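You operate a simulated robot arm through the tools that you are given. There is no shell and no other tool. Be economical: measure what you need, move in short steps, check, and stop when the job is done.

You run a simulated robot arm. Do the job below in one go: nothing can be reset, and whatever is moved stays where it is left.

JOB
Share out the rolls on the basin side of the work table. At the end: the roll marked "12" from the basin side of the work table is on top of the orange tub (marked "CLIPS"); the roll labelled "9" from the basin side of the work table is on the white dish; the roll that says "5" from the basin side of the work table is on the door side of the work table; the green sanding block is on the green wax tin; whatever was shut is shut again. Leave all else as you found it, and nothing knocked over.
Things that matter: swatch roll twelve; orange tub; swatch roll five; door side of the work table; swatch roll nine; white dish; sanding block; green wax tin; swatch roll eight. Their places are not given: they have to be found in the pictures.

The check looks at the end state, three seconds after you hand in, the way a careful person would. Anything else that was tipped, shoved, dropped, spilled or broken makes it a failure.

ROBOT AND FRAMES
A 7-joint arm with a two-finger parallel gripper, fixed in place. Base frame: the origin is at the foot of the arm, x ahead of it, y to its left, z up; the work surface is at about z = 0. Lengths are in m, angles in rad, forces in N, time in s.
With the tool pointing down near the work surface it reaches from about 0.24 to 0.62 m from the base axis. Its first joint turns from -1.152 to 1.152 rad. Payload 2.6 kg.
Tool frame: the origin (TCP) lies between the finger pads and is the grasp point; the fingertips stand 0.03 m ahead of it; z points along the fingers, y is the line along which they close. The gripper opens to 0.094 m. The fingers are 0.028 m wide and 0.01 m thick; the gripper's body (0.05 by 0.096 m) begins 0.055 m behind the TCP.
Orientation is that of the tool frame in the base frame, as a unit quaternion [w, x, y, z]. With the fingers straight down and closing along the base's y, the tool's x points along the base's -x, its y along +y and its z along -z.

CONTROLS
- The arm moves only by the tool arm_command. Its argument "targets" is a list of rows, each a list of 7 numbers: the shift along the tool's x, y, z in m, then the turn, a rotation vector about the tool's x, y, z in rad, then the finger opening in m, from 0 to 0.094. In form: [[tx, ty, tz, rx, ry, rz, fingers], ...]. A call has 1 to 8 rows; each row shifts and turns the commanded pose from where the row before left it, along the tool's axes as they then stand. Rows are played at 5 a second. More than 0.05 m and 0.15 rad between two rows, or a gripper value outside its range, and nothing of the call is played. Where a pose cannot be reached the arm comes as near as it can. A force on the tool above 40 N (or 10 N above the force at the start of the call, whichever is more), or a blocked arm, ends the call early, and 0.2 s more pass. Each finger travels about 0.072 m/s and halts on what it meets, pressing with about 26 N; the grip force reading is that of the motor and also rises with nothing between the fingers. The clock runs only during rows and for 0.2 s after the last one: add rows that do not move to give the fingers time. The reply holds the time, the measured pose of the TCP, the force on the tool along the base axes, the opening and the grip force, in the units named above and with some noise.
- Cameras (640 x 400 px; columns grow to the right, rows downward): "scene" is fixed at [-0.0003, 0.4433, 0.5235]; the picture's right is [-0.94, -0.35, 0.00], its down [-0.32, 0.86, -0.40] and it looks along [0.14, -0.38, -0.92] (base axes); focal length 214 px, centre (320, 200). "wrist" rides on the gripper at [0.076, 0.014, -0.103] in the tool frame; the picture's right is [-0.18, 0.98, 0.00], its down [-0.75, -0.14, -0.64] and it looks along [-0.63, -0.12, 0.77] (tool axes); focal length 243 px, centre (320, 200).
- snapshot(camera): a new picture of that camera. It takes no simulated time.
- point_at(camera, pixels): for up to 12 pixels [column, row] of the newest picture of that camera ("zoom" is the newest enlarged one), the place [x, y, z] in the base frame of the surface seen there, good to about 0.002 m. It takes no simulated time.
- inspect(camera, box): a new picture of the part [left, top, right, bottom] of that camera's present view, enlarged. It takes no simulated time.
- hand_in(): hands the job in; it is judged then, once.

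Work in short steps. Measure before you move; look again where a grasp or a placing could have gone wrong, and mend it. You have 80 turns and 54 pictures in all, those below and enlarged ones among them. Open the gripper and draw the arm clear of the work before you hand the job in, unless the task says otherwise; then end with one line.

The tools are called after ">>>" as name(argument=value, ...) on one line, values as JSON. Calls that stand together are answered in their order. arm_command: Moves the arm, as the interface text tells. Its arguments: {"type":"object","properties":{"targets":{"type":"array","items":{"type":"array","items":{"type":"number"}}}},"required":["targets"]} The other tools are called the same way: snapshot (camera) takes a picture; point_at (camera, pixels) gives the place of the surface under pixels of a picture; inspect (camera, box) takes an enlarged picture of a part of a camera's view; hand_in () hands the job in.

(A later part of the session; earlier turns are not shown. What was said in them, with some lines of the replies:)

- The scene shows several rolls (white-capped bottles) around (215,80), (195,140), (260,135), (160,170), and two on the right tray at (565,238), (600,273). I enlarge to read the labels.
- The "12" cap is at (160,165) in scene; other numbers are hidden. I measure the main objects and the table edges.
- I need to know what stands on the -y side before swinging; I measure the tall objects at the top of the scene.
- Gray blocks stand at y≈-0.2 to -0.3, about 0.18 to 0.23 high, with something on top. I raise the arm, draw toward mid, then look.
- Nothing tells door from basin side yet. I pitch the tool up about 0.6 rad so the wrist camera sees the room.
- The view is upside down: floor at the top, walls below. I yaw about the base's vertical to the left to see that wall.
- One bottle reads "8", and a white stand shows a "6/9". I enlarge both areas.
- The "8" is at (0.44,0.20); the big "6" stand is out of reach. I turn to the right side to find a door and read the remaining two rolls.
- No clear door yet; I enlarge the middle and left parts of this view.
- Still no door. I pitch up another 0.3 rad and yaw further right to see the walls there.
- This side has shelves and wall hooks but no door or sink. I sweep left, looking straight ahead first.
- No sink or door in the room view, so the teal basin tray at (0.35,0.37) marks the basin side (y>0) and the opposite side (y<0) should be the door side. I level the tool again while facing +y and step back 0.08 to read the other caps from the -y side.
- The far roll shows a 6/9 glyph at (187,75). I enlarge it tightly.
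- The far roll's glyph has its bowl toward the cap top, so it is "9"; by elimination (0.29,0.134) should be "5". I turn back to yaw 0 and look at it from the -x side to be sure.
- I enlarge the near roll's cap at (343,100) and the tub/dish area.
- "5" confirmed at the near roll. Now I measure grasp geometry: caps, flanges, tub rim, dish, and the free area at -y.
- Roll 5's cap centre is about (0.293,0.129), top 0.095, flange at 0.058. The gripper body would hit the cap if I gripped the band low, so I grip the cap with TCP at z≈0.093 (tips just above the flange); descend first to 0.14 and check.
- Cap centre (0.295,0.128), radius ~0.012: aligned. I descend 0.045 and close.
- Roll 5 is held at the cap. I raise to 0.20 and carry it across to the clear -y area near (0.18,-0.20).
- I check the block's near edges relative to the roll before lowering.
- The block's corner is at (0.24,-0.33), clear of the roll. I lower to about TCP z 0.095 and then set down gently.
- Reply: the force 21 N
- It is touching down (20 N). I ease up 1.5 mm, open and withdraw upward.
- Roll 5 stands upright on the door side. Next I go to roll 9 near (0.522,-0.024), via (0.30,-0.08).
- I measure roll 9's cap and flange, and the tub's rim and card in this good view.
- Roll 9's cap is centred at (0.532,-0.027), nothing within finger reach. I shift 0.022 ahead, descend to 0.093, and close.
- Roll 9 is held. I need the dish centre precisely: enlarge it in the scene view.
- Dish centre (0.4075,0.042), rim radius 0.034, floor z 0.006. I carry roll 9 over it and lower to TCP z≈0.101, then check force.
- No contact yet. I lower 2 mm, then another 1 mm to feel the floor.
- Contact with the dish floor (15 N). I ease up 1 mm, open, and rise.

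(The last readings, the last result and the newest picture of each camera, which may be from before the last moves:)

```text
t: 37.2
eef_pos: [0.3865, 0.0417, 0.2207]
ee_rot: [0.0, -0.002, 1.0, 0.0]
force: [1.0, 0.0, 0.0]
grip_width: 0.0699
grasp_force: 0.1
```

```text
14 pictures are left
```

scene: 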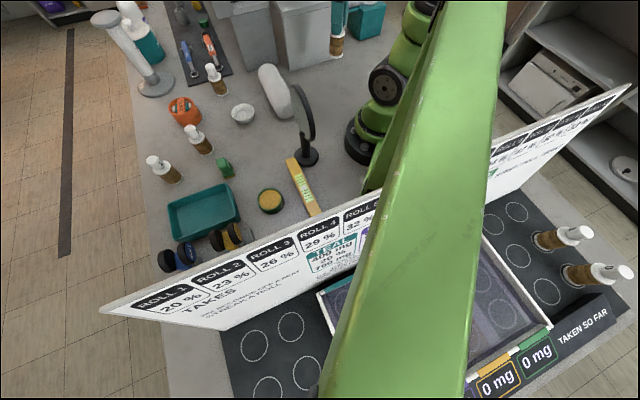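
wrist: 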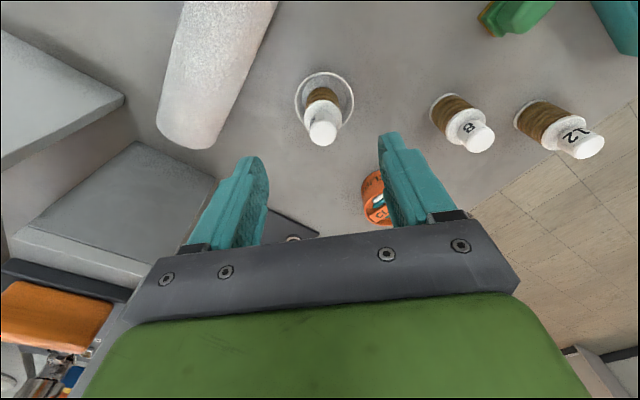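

Roll 9 stands in the dish. Next roll 12: I measure its cap at (592,147), then fly over at z 0.22.

>>> point_at(camera="wrist", pixels=[[591, 148], [580, 148], [600, 148], [590, 138], [483, 140], [565, 132]])

>>> arm_command(targets=[[-0.012, 0.045, 0, 0, 0, 0, 0.07], [-0.012, 0.045, 0, 0, 0, 0, 0.07], [-0.012, 0.045, 0, 0, 0, 0, 0.07], [-0.012, 0.045, 0, 0, 0, 0, 0.07], [-0.012, 0.045, 0, 0, 0, 0, 0.07], [-0.012, 0.042, 0, 0, 0, 0, 0.07], [0, 0, 0.04, 0, 0, 0, 0.07]])

>>> snapshot(camera="wrist")

```text
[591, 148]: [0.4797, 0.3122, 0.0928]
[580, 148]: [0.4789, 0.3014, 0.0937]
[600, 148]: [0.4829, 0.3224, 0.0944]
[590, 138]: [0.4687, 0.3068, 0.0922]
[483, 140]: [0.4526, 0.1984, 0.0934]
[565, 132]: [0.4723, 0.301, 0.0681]
```

```text
t: 38.8
eef_pos: [0.457, 0.3078, 0.1768]
ee_rot: [0.001, -0.002, 1.0, 0.0]
force: [-0.4, -0.5, 0.2]
grip_width: 0.0699
grasp_force: 0.1
```

```text
13 pictures are left
```

wrist: 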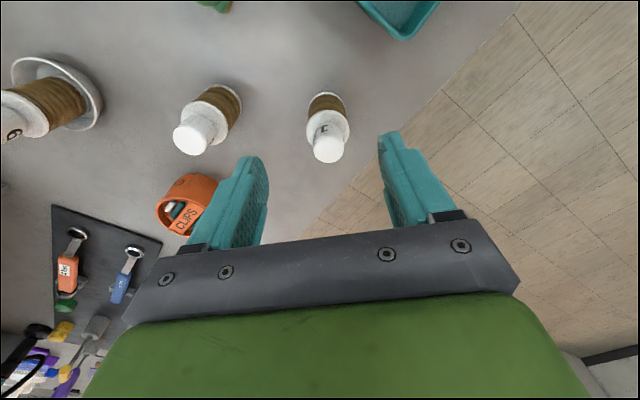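

>>> point_at(camera="wrist", pixels=[[328, 148], [314, 148], [342, 148], [328, 160], [328, 138], [328, 100]])

```text
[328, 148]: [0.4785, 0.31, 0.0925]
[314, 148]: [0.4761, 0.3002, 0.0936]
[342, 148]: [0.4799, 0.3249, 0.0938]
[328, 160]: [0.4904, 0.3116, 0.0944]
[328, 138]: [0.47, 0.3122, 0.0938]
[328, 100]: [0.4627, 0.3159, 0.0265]
```

Cap 12 is centred at (0.480,0.312). I align, descend to 0.093, close and lift.

>>> arm_command(targets=[[-0.022, 0.004, 0, 0, 0, 0, 0.07], [0, 0, 0.04, 0, 0, 0, 0.07], [0, 0, 0.0435, 0, 0, 0, 0.07], [0, 0, 0, 0, 0, 0, 0.07], [0, 0, 0, 0, 0, 0, 0.04], [0, 0, 0, 0, 0, 0, 0.01], [0, 0, 0, 0, 0, 0, 0.01], [0, 0, 0, 0, 0, 0, 0.01]])

>>> arm_command(targets=[[0, 0, -0.03, 0, 0, 0, 0.01], [0, 0, -0.05, 0, 0, 0, 0.01], [0, 0, -0.04, 0, 0, 0, 0.01], [0, 0, 0, 0, 0, 0, 0.01]])

>>> snapshot(camera="wrist")

>>> inspect(camera="scene", box=[154, 84, 214, 134])

```text
t: 40.6
eef_pos: [0.4795, 0.313, 0.0926]
ee_rot: [0.001, -0.003, 1.0, 0.0]
force: [0.8, -0.6, 0.3]
grip_width: 0.0264
grasp_force: 26.2
```

```text
t: 41.6
eef_pos: [0.4791, 0.3143, 0.2154]
ee_rot: [0.0, -0.003, 1.0, 0.0]
force: [0.8, 0.6, -1.1]
grip_width: 0.0266
grasp_force: 26.1
```

```text
12 pictures are left
```

wrist: 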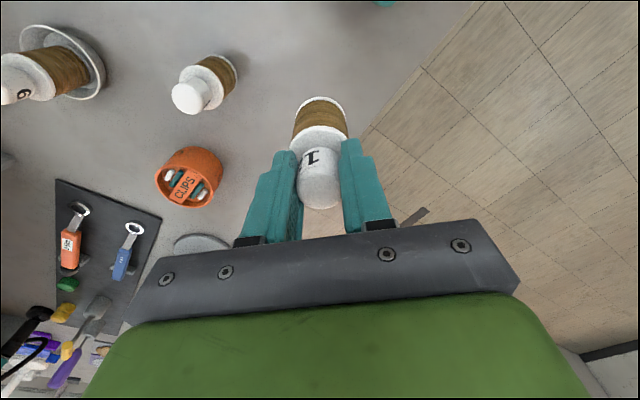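

```text
8.00 times, centred on (184, 109) of scene
```

zoom: 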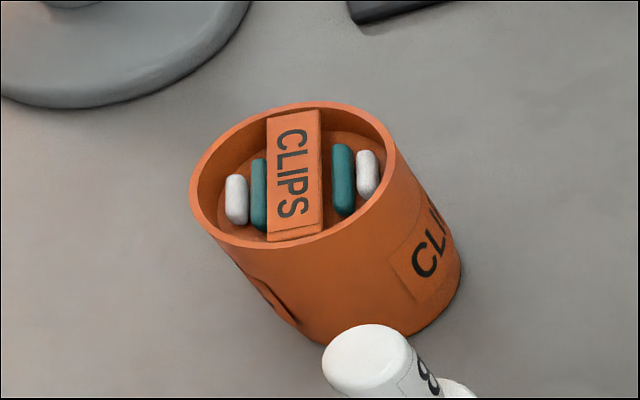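

I measure the tub rim all round, the card bar and the clips.

>>> point_at(camera="zoom", pixels=[[197, 190], [392, 155], [320, 106], [265, 243], [215, 138], [365, 205], [294, 175], [294, 120], [294, 232], [343, 180], [237, 200], [318, 170]])

>>> point_at(camera="wrist", pixels=[[157, 184], [212, 186], [183, 204], [205, 168], [183, 186], [192, 172], [170, 196]])

```text
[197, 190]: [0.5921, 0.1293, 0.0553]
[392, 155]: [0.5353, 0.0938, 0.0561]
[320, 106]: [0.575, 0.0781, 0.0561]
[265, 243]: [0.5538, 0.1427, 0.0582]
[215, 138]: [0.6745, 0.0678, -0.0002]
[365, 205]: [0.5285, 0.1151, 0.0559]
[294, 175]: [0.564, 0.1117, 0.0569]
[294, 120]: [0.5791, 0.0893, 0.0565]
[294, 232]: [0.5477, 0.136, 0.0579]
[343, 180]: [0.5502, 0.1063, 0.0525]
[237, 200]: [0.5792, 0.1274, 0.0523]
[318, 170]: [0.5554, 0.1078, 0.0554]
```

```text
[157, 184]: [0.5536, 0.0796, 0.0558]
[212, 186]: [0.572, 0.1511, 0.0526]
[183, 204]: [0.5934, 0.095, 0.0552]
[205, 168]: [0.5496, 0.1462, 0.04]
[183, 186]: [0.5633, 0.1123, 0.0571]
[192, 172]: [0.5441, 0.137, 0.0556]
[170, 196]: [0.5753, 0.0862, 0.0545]
```

Tub centre (0.564,0.1115), rim 0.056, card bar top 0.057. I carry roll 12 over at z 0.215, then confirm the pose.

>>> arm_command(targets=[[-0.017, -0.0405, 0, 0, 0, 0, 0.01], [-0.017, -0.0405, 0, 0, 0, 0, 0.01], [-0.017, -0.0405, 0, 0, 0, 0, 0.01], [-0.017, -0.0405, 0, 0, 0, 0, 0.01], [-0.017, -0.0405, 0, 0, 0, 0, 0.01], [0, 0, 0, 0, 0, 0, 0.01], [0, 0, 0.04, 0, 0, 0, 0.01], [0, 0, 0, 0, 0, 0, 0.01]])

>>> arm_command(targets=[[0, 0, 0.015, 0, 0, 0, 0.01], [0, 0, 0, 0, 0, 0, 0.01]])

>>> inspect(camera="scene", box=[144, 60, 224, 130])

```text
t: 43.4
eef_pos: [0.5665, 0.1127, 0.1733]
ee_rot: [0.001, -0.003, 1.0, -0.001]
force: [0.2, 0.5, 0.3]
grip_width: 0.0267
grasp_force: 25.9
```

```text
t: 44.0
eef_pos: [0.5648, 0.1112, 0.1599]
ee_rot: [0.0, -0.002, 1.0, 0.0]
force: [-0.3, -0.1, -1.4]
grip_width: 0.0267
grasp_force: 25.6
```

```text
5.71 times, centred on (184, 95) of scene
```

zoom: 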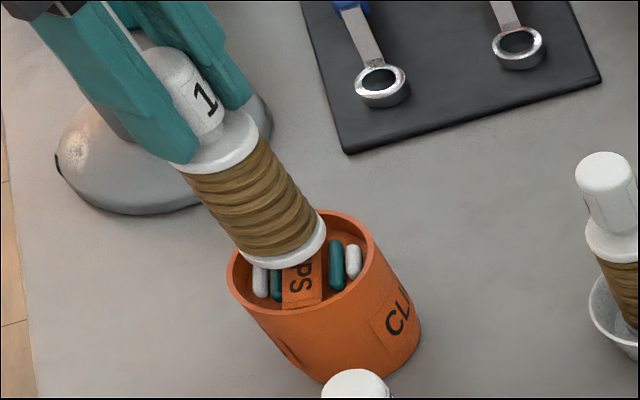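

Roll 12 hangs over the bar about 1 cm up. I lower in small steps until contact.

>>> arm_command(targets=[[0, 0, 0.007, 0, 0, 0, 0.01], [0, 0, 0, 0, 0, 0, 0.01], [0, 0, 0.0015, 0, 0, 0, 0.01], [0, 0, 0, 0, 0, 0, 0.01]])

>>> arm_command(targets=[[0, 0, 0.0015, 0, 0, 0, 0.01], [0, 0, 0, 0, 0, 0, 0.01]])

```text
t: 45.0
eef_pos: [0.5659, 0.1117, 0.1515]
ee_rot: [0.002, -0.002, 1.0, 0.0]
force: [0.1, -0.3, -0.5]
grip_width: 0.0272
grasp_force: 25.9
```

```text
t: 45.6
eef_pos: [0.5656, 0.1114, 0.1492]
ee_rot: [0.001, -0.002, 1.0, 0.0]
force: [0.6, -0.6, -1.4]
grip_width: 0.0268
grasp_force: 26.3
```

>>> arm_command(targets=[[0, 0, 0.001, 0, 0, 0, 0.01], [0, 0, 0, 0, 0, 0, 0.01]])

>>> arm_command(targets=[[0, 0, 0.001, 0, 0, 0, 0.01], [0, 0, 0, 0, 0, 0, 0.01]])

```text
t: 46.2
eef_pos: [0.5652, 0.1108, 0.1489]
ee_rot: [0.001, -0.004, 1.0, 0.0]
force: [-0.1, -0.4, 0.1]
grip_width: 0.0264
grasp_force: 26.0
```

```text
t: 46.8
eef_pos: [0.5668, 0.111, 0.1494]
ee_rot: [0.001, -0.003, 1.0, 0.0]
force: [-0.2, 0.5, 2.2]
grip_width: 0.0269
grasp_force: 25.8
```

Light contact (2 N). I press 0.7 mm more to confirm, then open slowly and rise only 0.03 at first.

>>> arm_command(targets=[[0, 0, 0.0007, 0, 0, 0, 0.01], [0, 0, 0, 0, 0, 0, 0.01]])

>>> arm_command(targets=[[0, 0, -0.0007, 0, 0, 0, 0.01], [0, 0, 0, 0, 0, 0, 0.03], [0, 0, 0, 0, 0, 0, 0.04], [0, 0, 0, 0, 0, 0, 0.055], [0, 0, 0, 0, 0, 0, 0.07], [0, 0, 0, 0, 0, 0, 0.07]])

>>> inspect(camera="scene", box=[144, 60, 224, 130])

```text
t: 47.4
eef_pos: [0.5662, 0.1113, 0.1483]
ee_rot: [0.002, -0.003, 1.0, 0.0]
force: [-1.8, -0.8, 9.2]
grip_width: 0.0267
grasp_force: 26.6
```

```text
t: 48.8
eef_pos: [0.565, 0.1112, 0.1485]
ee_rot: [0.001, -0.004, 1.0, 0.001]
force: [0.5, 0.5, 1.0]
grip_width: 0.0701
grasp_force: 0.1
```

```text
5.71 times, centred on (184, 95) of scene
```

zoom: 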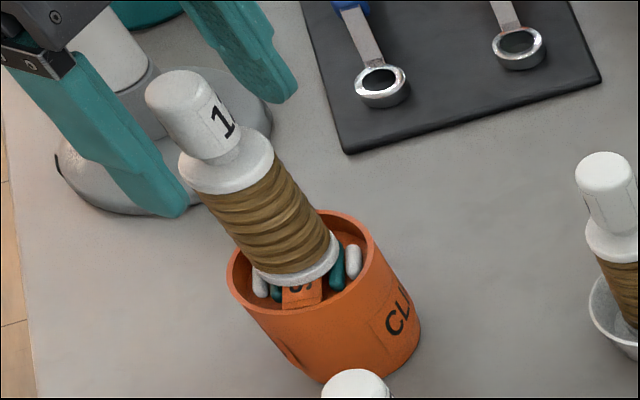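

Roll 12 stands steady on the tub. I rise and go over to the sanding block at about (0.34,0.245).

>>> arm_command(targets=[[0, 0, -0.05, 0, 0, 0, 0.07], [0, 0, -0.05, 0, 0, 0, 0.07], [0.0417, 0.0223, 0, 0, 0, 0, 0.07], [0.0417, 0.0223, 0, 0, 0, 0, 0.07], [0.0417, 0.0223, 0, 0, 0, 0, 0.07], [0.0417, 0.0223, 0, 0, 0, 0, 0.07], [0.0417, 0.0223, 0, 0, 0, 0, 0.07], [0.03, 0.0223, 0.03, 0, 0, 0, 0.07]])

>>> inspect(camera="wrist", box=[240, 50, 440, 200])

```text
t: 50.6
eef_pos: [0.3259, 0.2439, 0.2186]
ee_rot: [0.001, -0.002, 1.0, 0.0]
force: [0.8, 0.3, -0.5]
grip_width: 0.0703
grasp_force: 0.1
```

```text
2.67 times, centred on (340, 125) of wrist
```

zoom: 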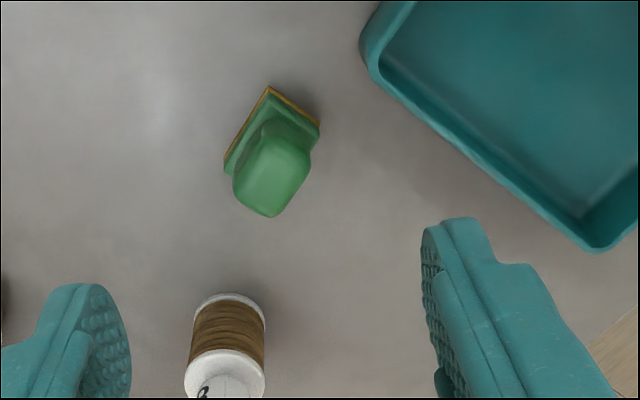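

>>> point_at(camera="zoom", pixels=[[275, 170], [240, 185], [308, 170], [270, 212], [272, 140], [258, 198], [292, 140], [300, 195], [268, 88], [224, 160], [319, 124], [270, 185]])

```text
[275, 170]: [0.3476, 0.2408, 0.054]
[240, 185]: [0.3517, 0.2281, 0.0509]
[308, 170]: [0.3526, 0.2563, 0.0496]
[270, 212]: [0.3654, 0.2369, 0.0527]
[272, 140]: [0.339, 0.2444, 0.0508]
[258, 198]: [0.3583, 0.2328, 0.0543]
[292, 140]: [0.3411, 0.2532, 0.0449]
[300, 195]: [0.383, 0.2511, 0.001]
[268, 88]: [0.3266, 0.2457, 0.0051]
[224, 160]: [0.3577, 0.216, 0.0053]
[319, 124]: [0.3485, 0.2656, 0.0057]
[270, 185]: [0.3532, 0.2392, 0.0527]
```

Block base corners give centre (0.353,0.241), 0.043 by 0.030 long axis at -44°. I align, turn -0.83 rad about vertical so the fingers close across the short side, and come down to z≈0.11.

>>> arm_command(targets=[[-0.0265, -0.003, 0, 0, 0, 0.12, 0.055], [0, 0, 0, 0, 0, 0.145, 0.055], [0, 0, 0, 0, 0, 0.145, 0.055], [0, 0, 0, 0, 0, 0.14, 0.055], [0, 0, 0.03, 0, 0, 0.14, 0.055], [0, 0, 0.04, 0, 0, 0.14, 0.055], [0, 0, 0.035, 0, 0, 0, 0.055], [0, 0, 0, 0, 0, 0, 0.055]])

>>> snapshot(camera="wrist")

```text
t: 52.4
eef_pos: [0.3499, 0.2419, 0.1099]
ee_rot: [0.001, 0.401, 0.916, -0.001]
force: [-1.1, -0.1, -0.1]
grip_width: 0.055
grasp_force: 0.0
```

```text
7 pictures are left
```

wrist: 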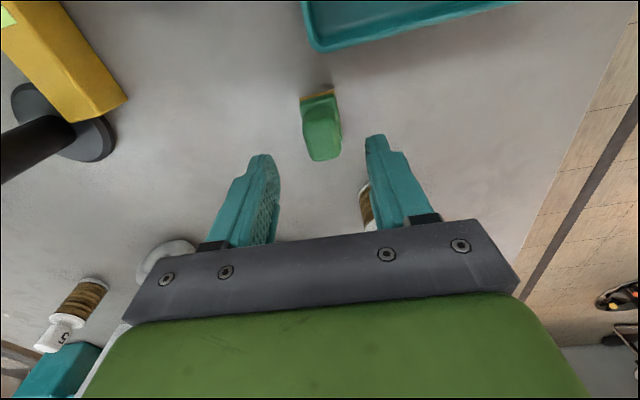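

The block is aligned between the fingers. I descend to z≈0.045, close and lift slightly.

>>> arm_command(targets=[[0, 0, 0.035, 0, 0, 0, 0.055], [0, 0, 0.03, 0, 0, 0, 0.055], [0, 0, 0, 0, 0, 0, 0.055], [0, 0, 0, 0, 0, 0, 0.03], [0, 0, 0, 0, 0, 0, 0.005], [0, 0, 0, 0, 0, 0, 0.005], [0, 0, 0, 0, 0, 0, 0.005]])

>>> arm_command(targets=[[0, 0, -0.04, 0, 0, 0, 0.005], [0, 0, -0.04, 0, 0, 0, 0.005], [0, 0, -0.03, 0, 0, 0, 0.005], [0, 0, 0, 0, 0, 0, 0.005]])

>>> inspect(camera="scene", box=[205, 140, 325, 220])

```text
t: 54.0
eef_pos: [0.3498, 0.243, 0.0473]
ee_rot: [0.0, 0.401, 0.916, -0.001]
force: [-0.8, 0.1, -0.8]
grip_width: 0.0295
grasp_force: 26.2
```

```text
t: 55.0
eef_pos: [0.3525, 0.2416, 0.1591]
ee_rot: [0.0, 0.402, 0.916, 0.0]
force: [0.2, -0.6, -1.2]
grip_width: 0.0299
grasp_force: 26.6
```

```text
5.00 times, centred on (265, 180) of scene
```

zoom: 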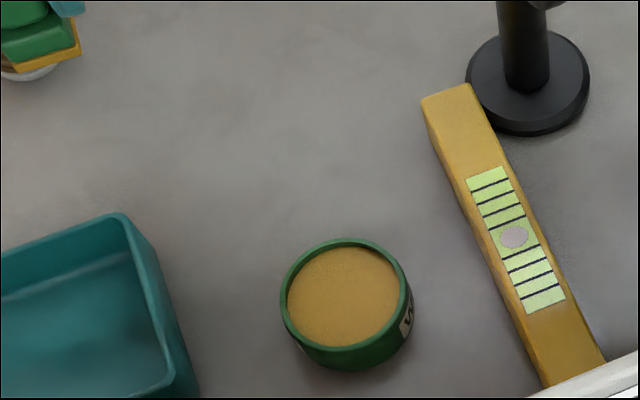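

>>> point_at(camera="zoom", pixels=[[283, 300], [407, 283], [344, 241], [345, 347], [300, 258], [393, 325], [345, 295], [465, 180], [175, 340], [120, 215], [300, 325], [390, 258]])

```text
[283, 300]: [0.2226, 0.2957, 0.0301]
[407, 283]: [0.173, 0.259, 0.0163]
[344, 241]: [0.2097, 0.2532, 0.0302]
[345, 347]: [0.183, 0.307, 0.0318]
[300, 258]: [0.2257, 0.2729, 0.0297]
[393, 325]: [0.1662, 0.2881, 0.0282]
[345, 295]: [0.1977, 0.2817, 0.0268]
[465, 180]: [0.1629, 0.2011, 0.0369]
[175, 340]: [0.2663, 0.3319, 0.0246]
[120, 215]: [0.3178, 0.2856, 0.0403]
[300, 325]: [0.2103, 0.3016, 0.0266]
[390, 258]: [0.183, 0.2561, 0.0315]
```

Tin centre (0.196,0.280), rim z 0.030, wax 0.027. I carry the block over at z 0.16, then lower to about 0.085.

>>> arm_command(targets=[[0.0335, -0.0221, 0, 0, 0, 0, 0.005], [0.0335, -0.0221, 0, 0, 0, 0, 0.005], [0.0335, -0.0221, 0, 0, 0, 0, 0.005], [0.0335, -0.0221, 0, 0, 0, 0, 0.005], [0, 0, 0, 0, 0, 0, 0.005], [0, 0, 0.04, 0, 0, 0, 0.005], [0, 0, 0.03, 0, 0, 0, 0.005], [0, 0, 0, 0, 0, 0, 0.005]])

>>> inspect(camera="scene", box=[215, 140, 325, 220])

```text
t: 56.8
eef_pos: [0.1957, 0.2801, 0.0864]
ee_rot: [0.001, 0.401, 0.916, -0.001]
force: [0.2, -0.2, -0.4]
grip_width: 0.0299
grasp_force: 26.2
```

```text
5.00 times, centred on (270, 180) of scene
```

zoom: 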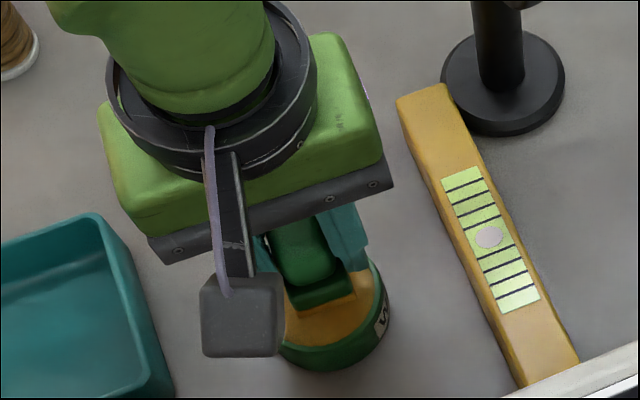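

The block is over the tin. I lower in small steps to contact.

>>> arm_command(targets=[[0, 0, 0.008, 0, 0, 0, 0.005], [0, 0, 0, 0, 0, 0, 0.005], [0, 0, 0.0015, 0, 0, 0, 0.005], [0, 0, 0, 0, 0, 0, 0.005]])

>>> arm_command(targets=[[0, 0, 0.0015, 0, 0, 0, 0.005], [0, 0, 0, 0, 0, 0, 0.005]])

>>> arm_command(targets=[[0, 0, 0.0015, 0, 0, 0, 0.005], [0, 0, 0, 0, 0, 0, 0.005]])

```text
t: 57.8
eef_pos: [0.1948, 0.2805, 0.0779]
ee_rot: [0.001, 0.402, 0.916, -0.001]
force: [0.6, -0.1, -0.9]
grip_width: 0.0299
grasp_force: 25.9
```

```text
t: 58.4
eef_pos: [0.1967, 0.2816, 0.0777]
ee_rot: [0.0, 0.401, 0.916, 0.001]
force: [-3.3, -4.5, 14.7]
grip_width: 0.0298
grasp_force: 25.6
```

```text
t: 59.0
eef_pos: [0.1973, 0.2822, 0.0763]
ee_rot: [0.001, 0.401, 0.916, 0.001]
force: [-5.5, -3.2, 22.7]
grip_width: 0.0298
grasp_force: 25.8
```

Contact (about 20 N) on the tin. I ease up 2 mm, open gently and rise.

>>> arm_command(targets=[[0, 0, -0.0022, 0, 0, 0, 0.005], [0, 0, 0, 0, 0, 0, 0.03], [0, 0, 0, 0, 0, 0, 0.04], [0, 0, 0, 0, 0, 0, 0.06], [0, 0, -0.03, 0, 0, 0, 0.06], [0, 0, -0.05, 0, 0, 0, 0.06], [0, 0, -0.05, 0, 0, 0, 0.06], [0, 0, -0.05, 0, 0, 0, 0.06]])

>>> arm_command(targets=[[-0.0335, 0.0221, -0.02, 0, 0, 0, 0.07], [-0.0335, 0.0221, -0.02, 0, 0, 0, 0.07], [-0.0335, 0.0221, 0, 0, 0, 0, 0.07], [-0.0335, 0.0221, 0, 0, 0, 0, 0.07]])

>>> snapshot(camera="scene")

```text
t: 60.8
eef_pos: [0.1991, 0.2805, 0.2577]
ee_rot: [0.001, 0.4, 0.916, 0.0]
force: [0.4, 0.3, -1.1]
grip_width: 0.06
grasp_force: 0.1
```

```text
t: 61.8
eef_pos: [0.354, 0.2409, 0.2994]
ee_rot: [-0.001, 0.4, 0.917, 0.0]
force: [-0.3, 0.6, -0.5]
grip_width: 0.07
grasp_force: 0.1
```

```text
4 pictures are left
```

scene: 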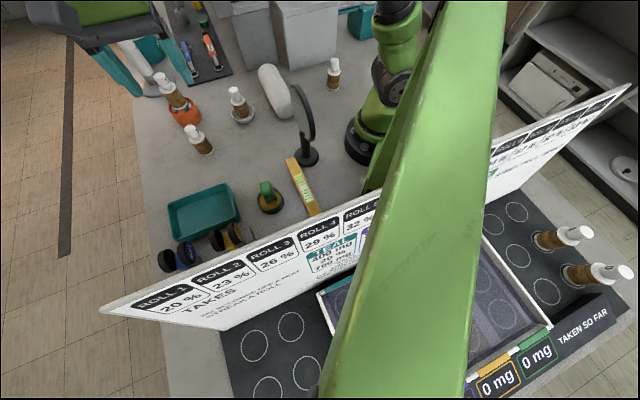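

All pieces look in place; I enlarge the area once to verify each placement.

>>> inspect(camera="scene", box=[140, 50, 350, 220])

```text
2.35 times, centred on (245, 135) of scene
```

zoom: 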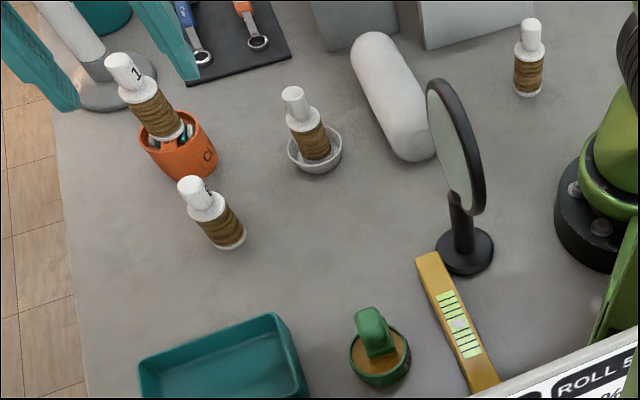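

Roll 12 is on the tub, roll 9 stands in the dish, roll 5 is on the -y side, the block is on the tin, and roll 8 has not moved. The gripper is open and clear at z 0.30, so I hand in.

>>> hand_in()

```text
The job is handed in.
```

I placed all four pieces and handed the job in, but the choice of door side is my inference: I saw no door, so I put roll 5 opposite the teal basin. Roll 12 is on the orange tub, roll 9 is in the white dish, and the sanding block is on the green wax tin; I opened nothing, and roll 8 and everything else look untouched.
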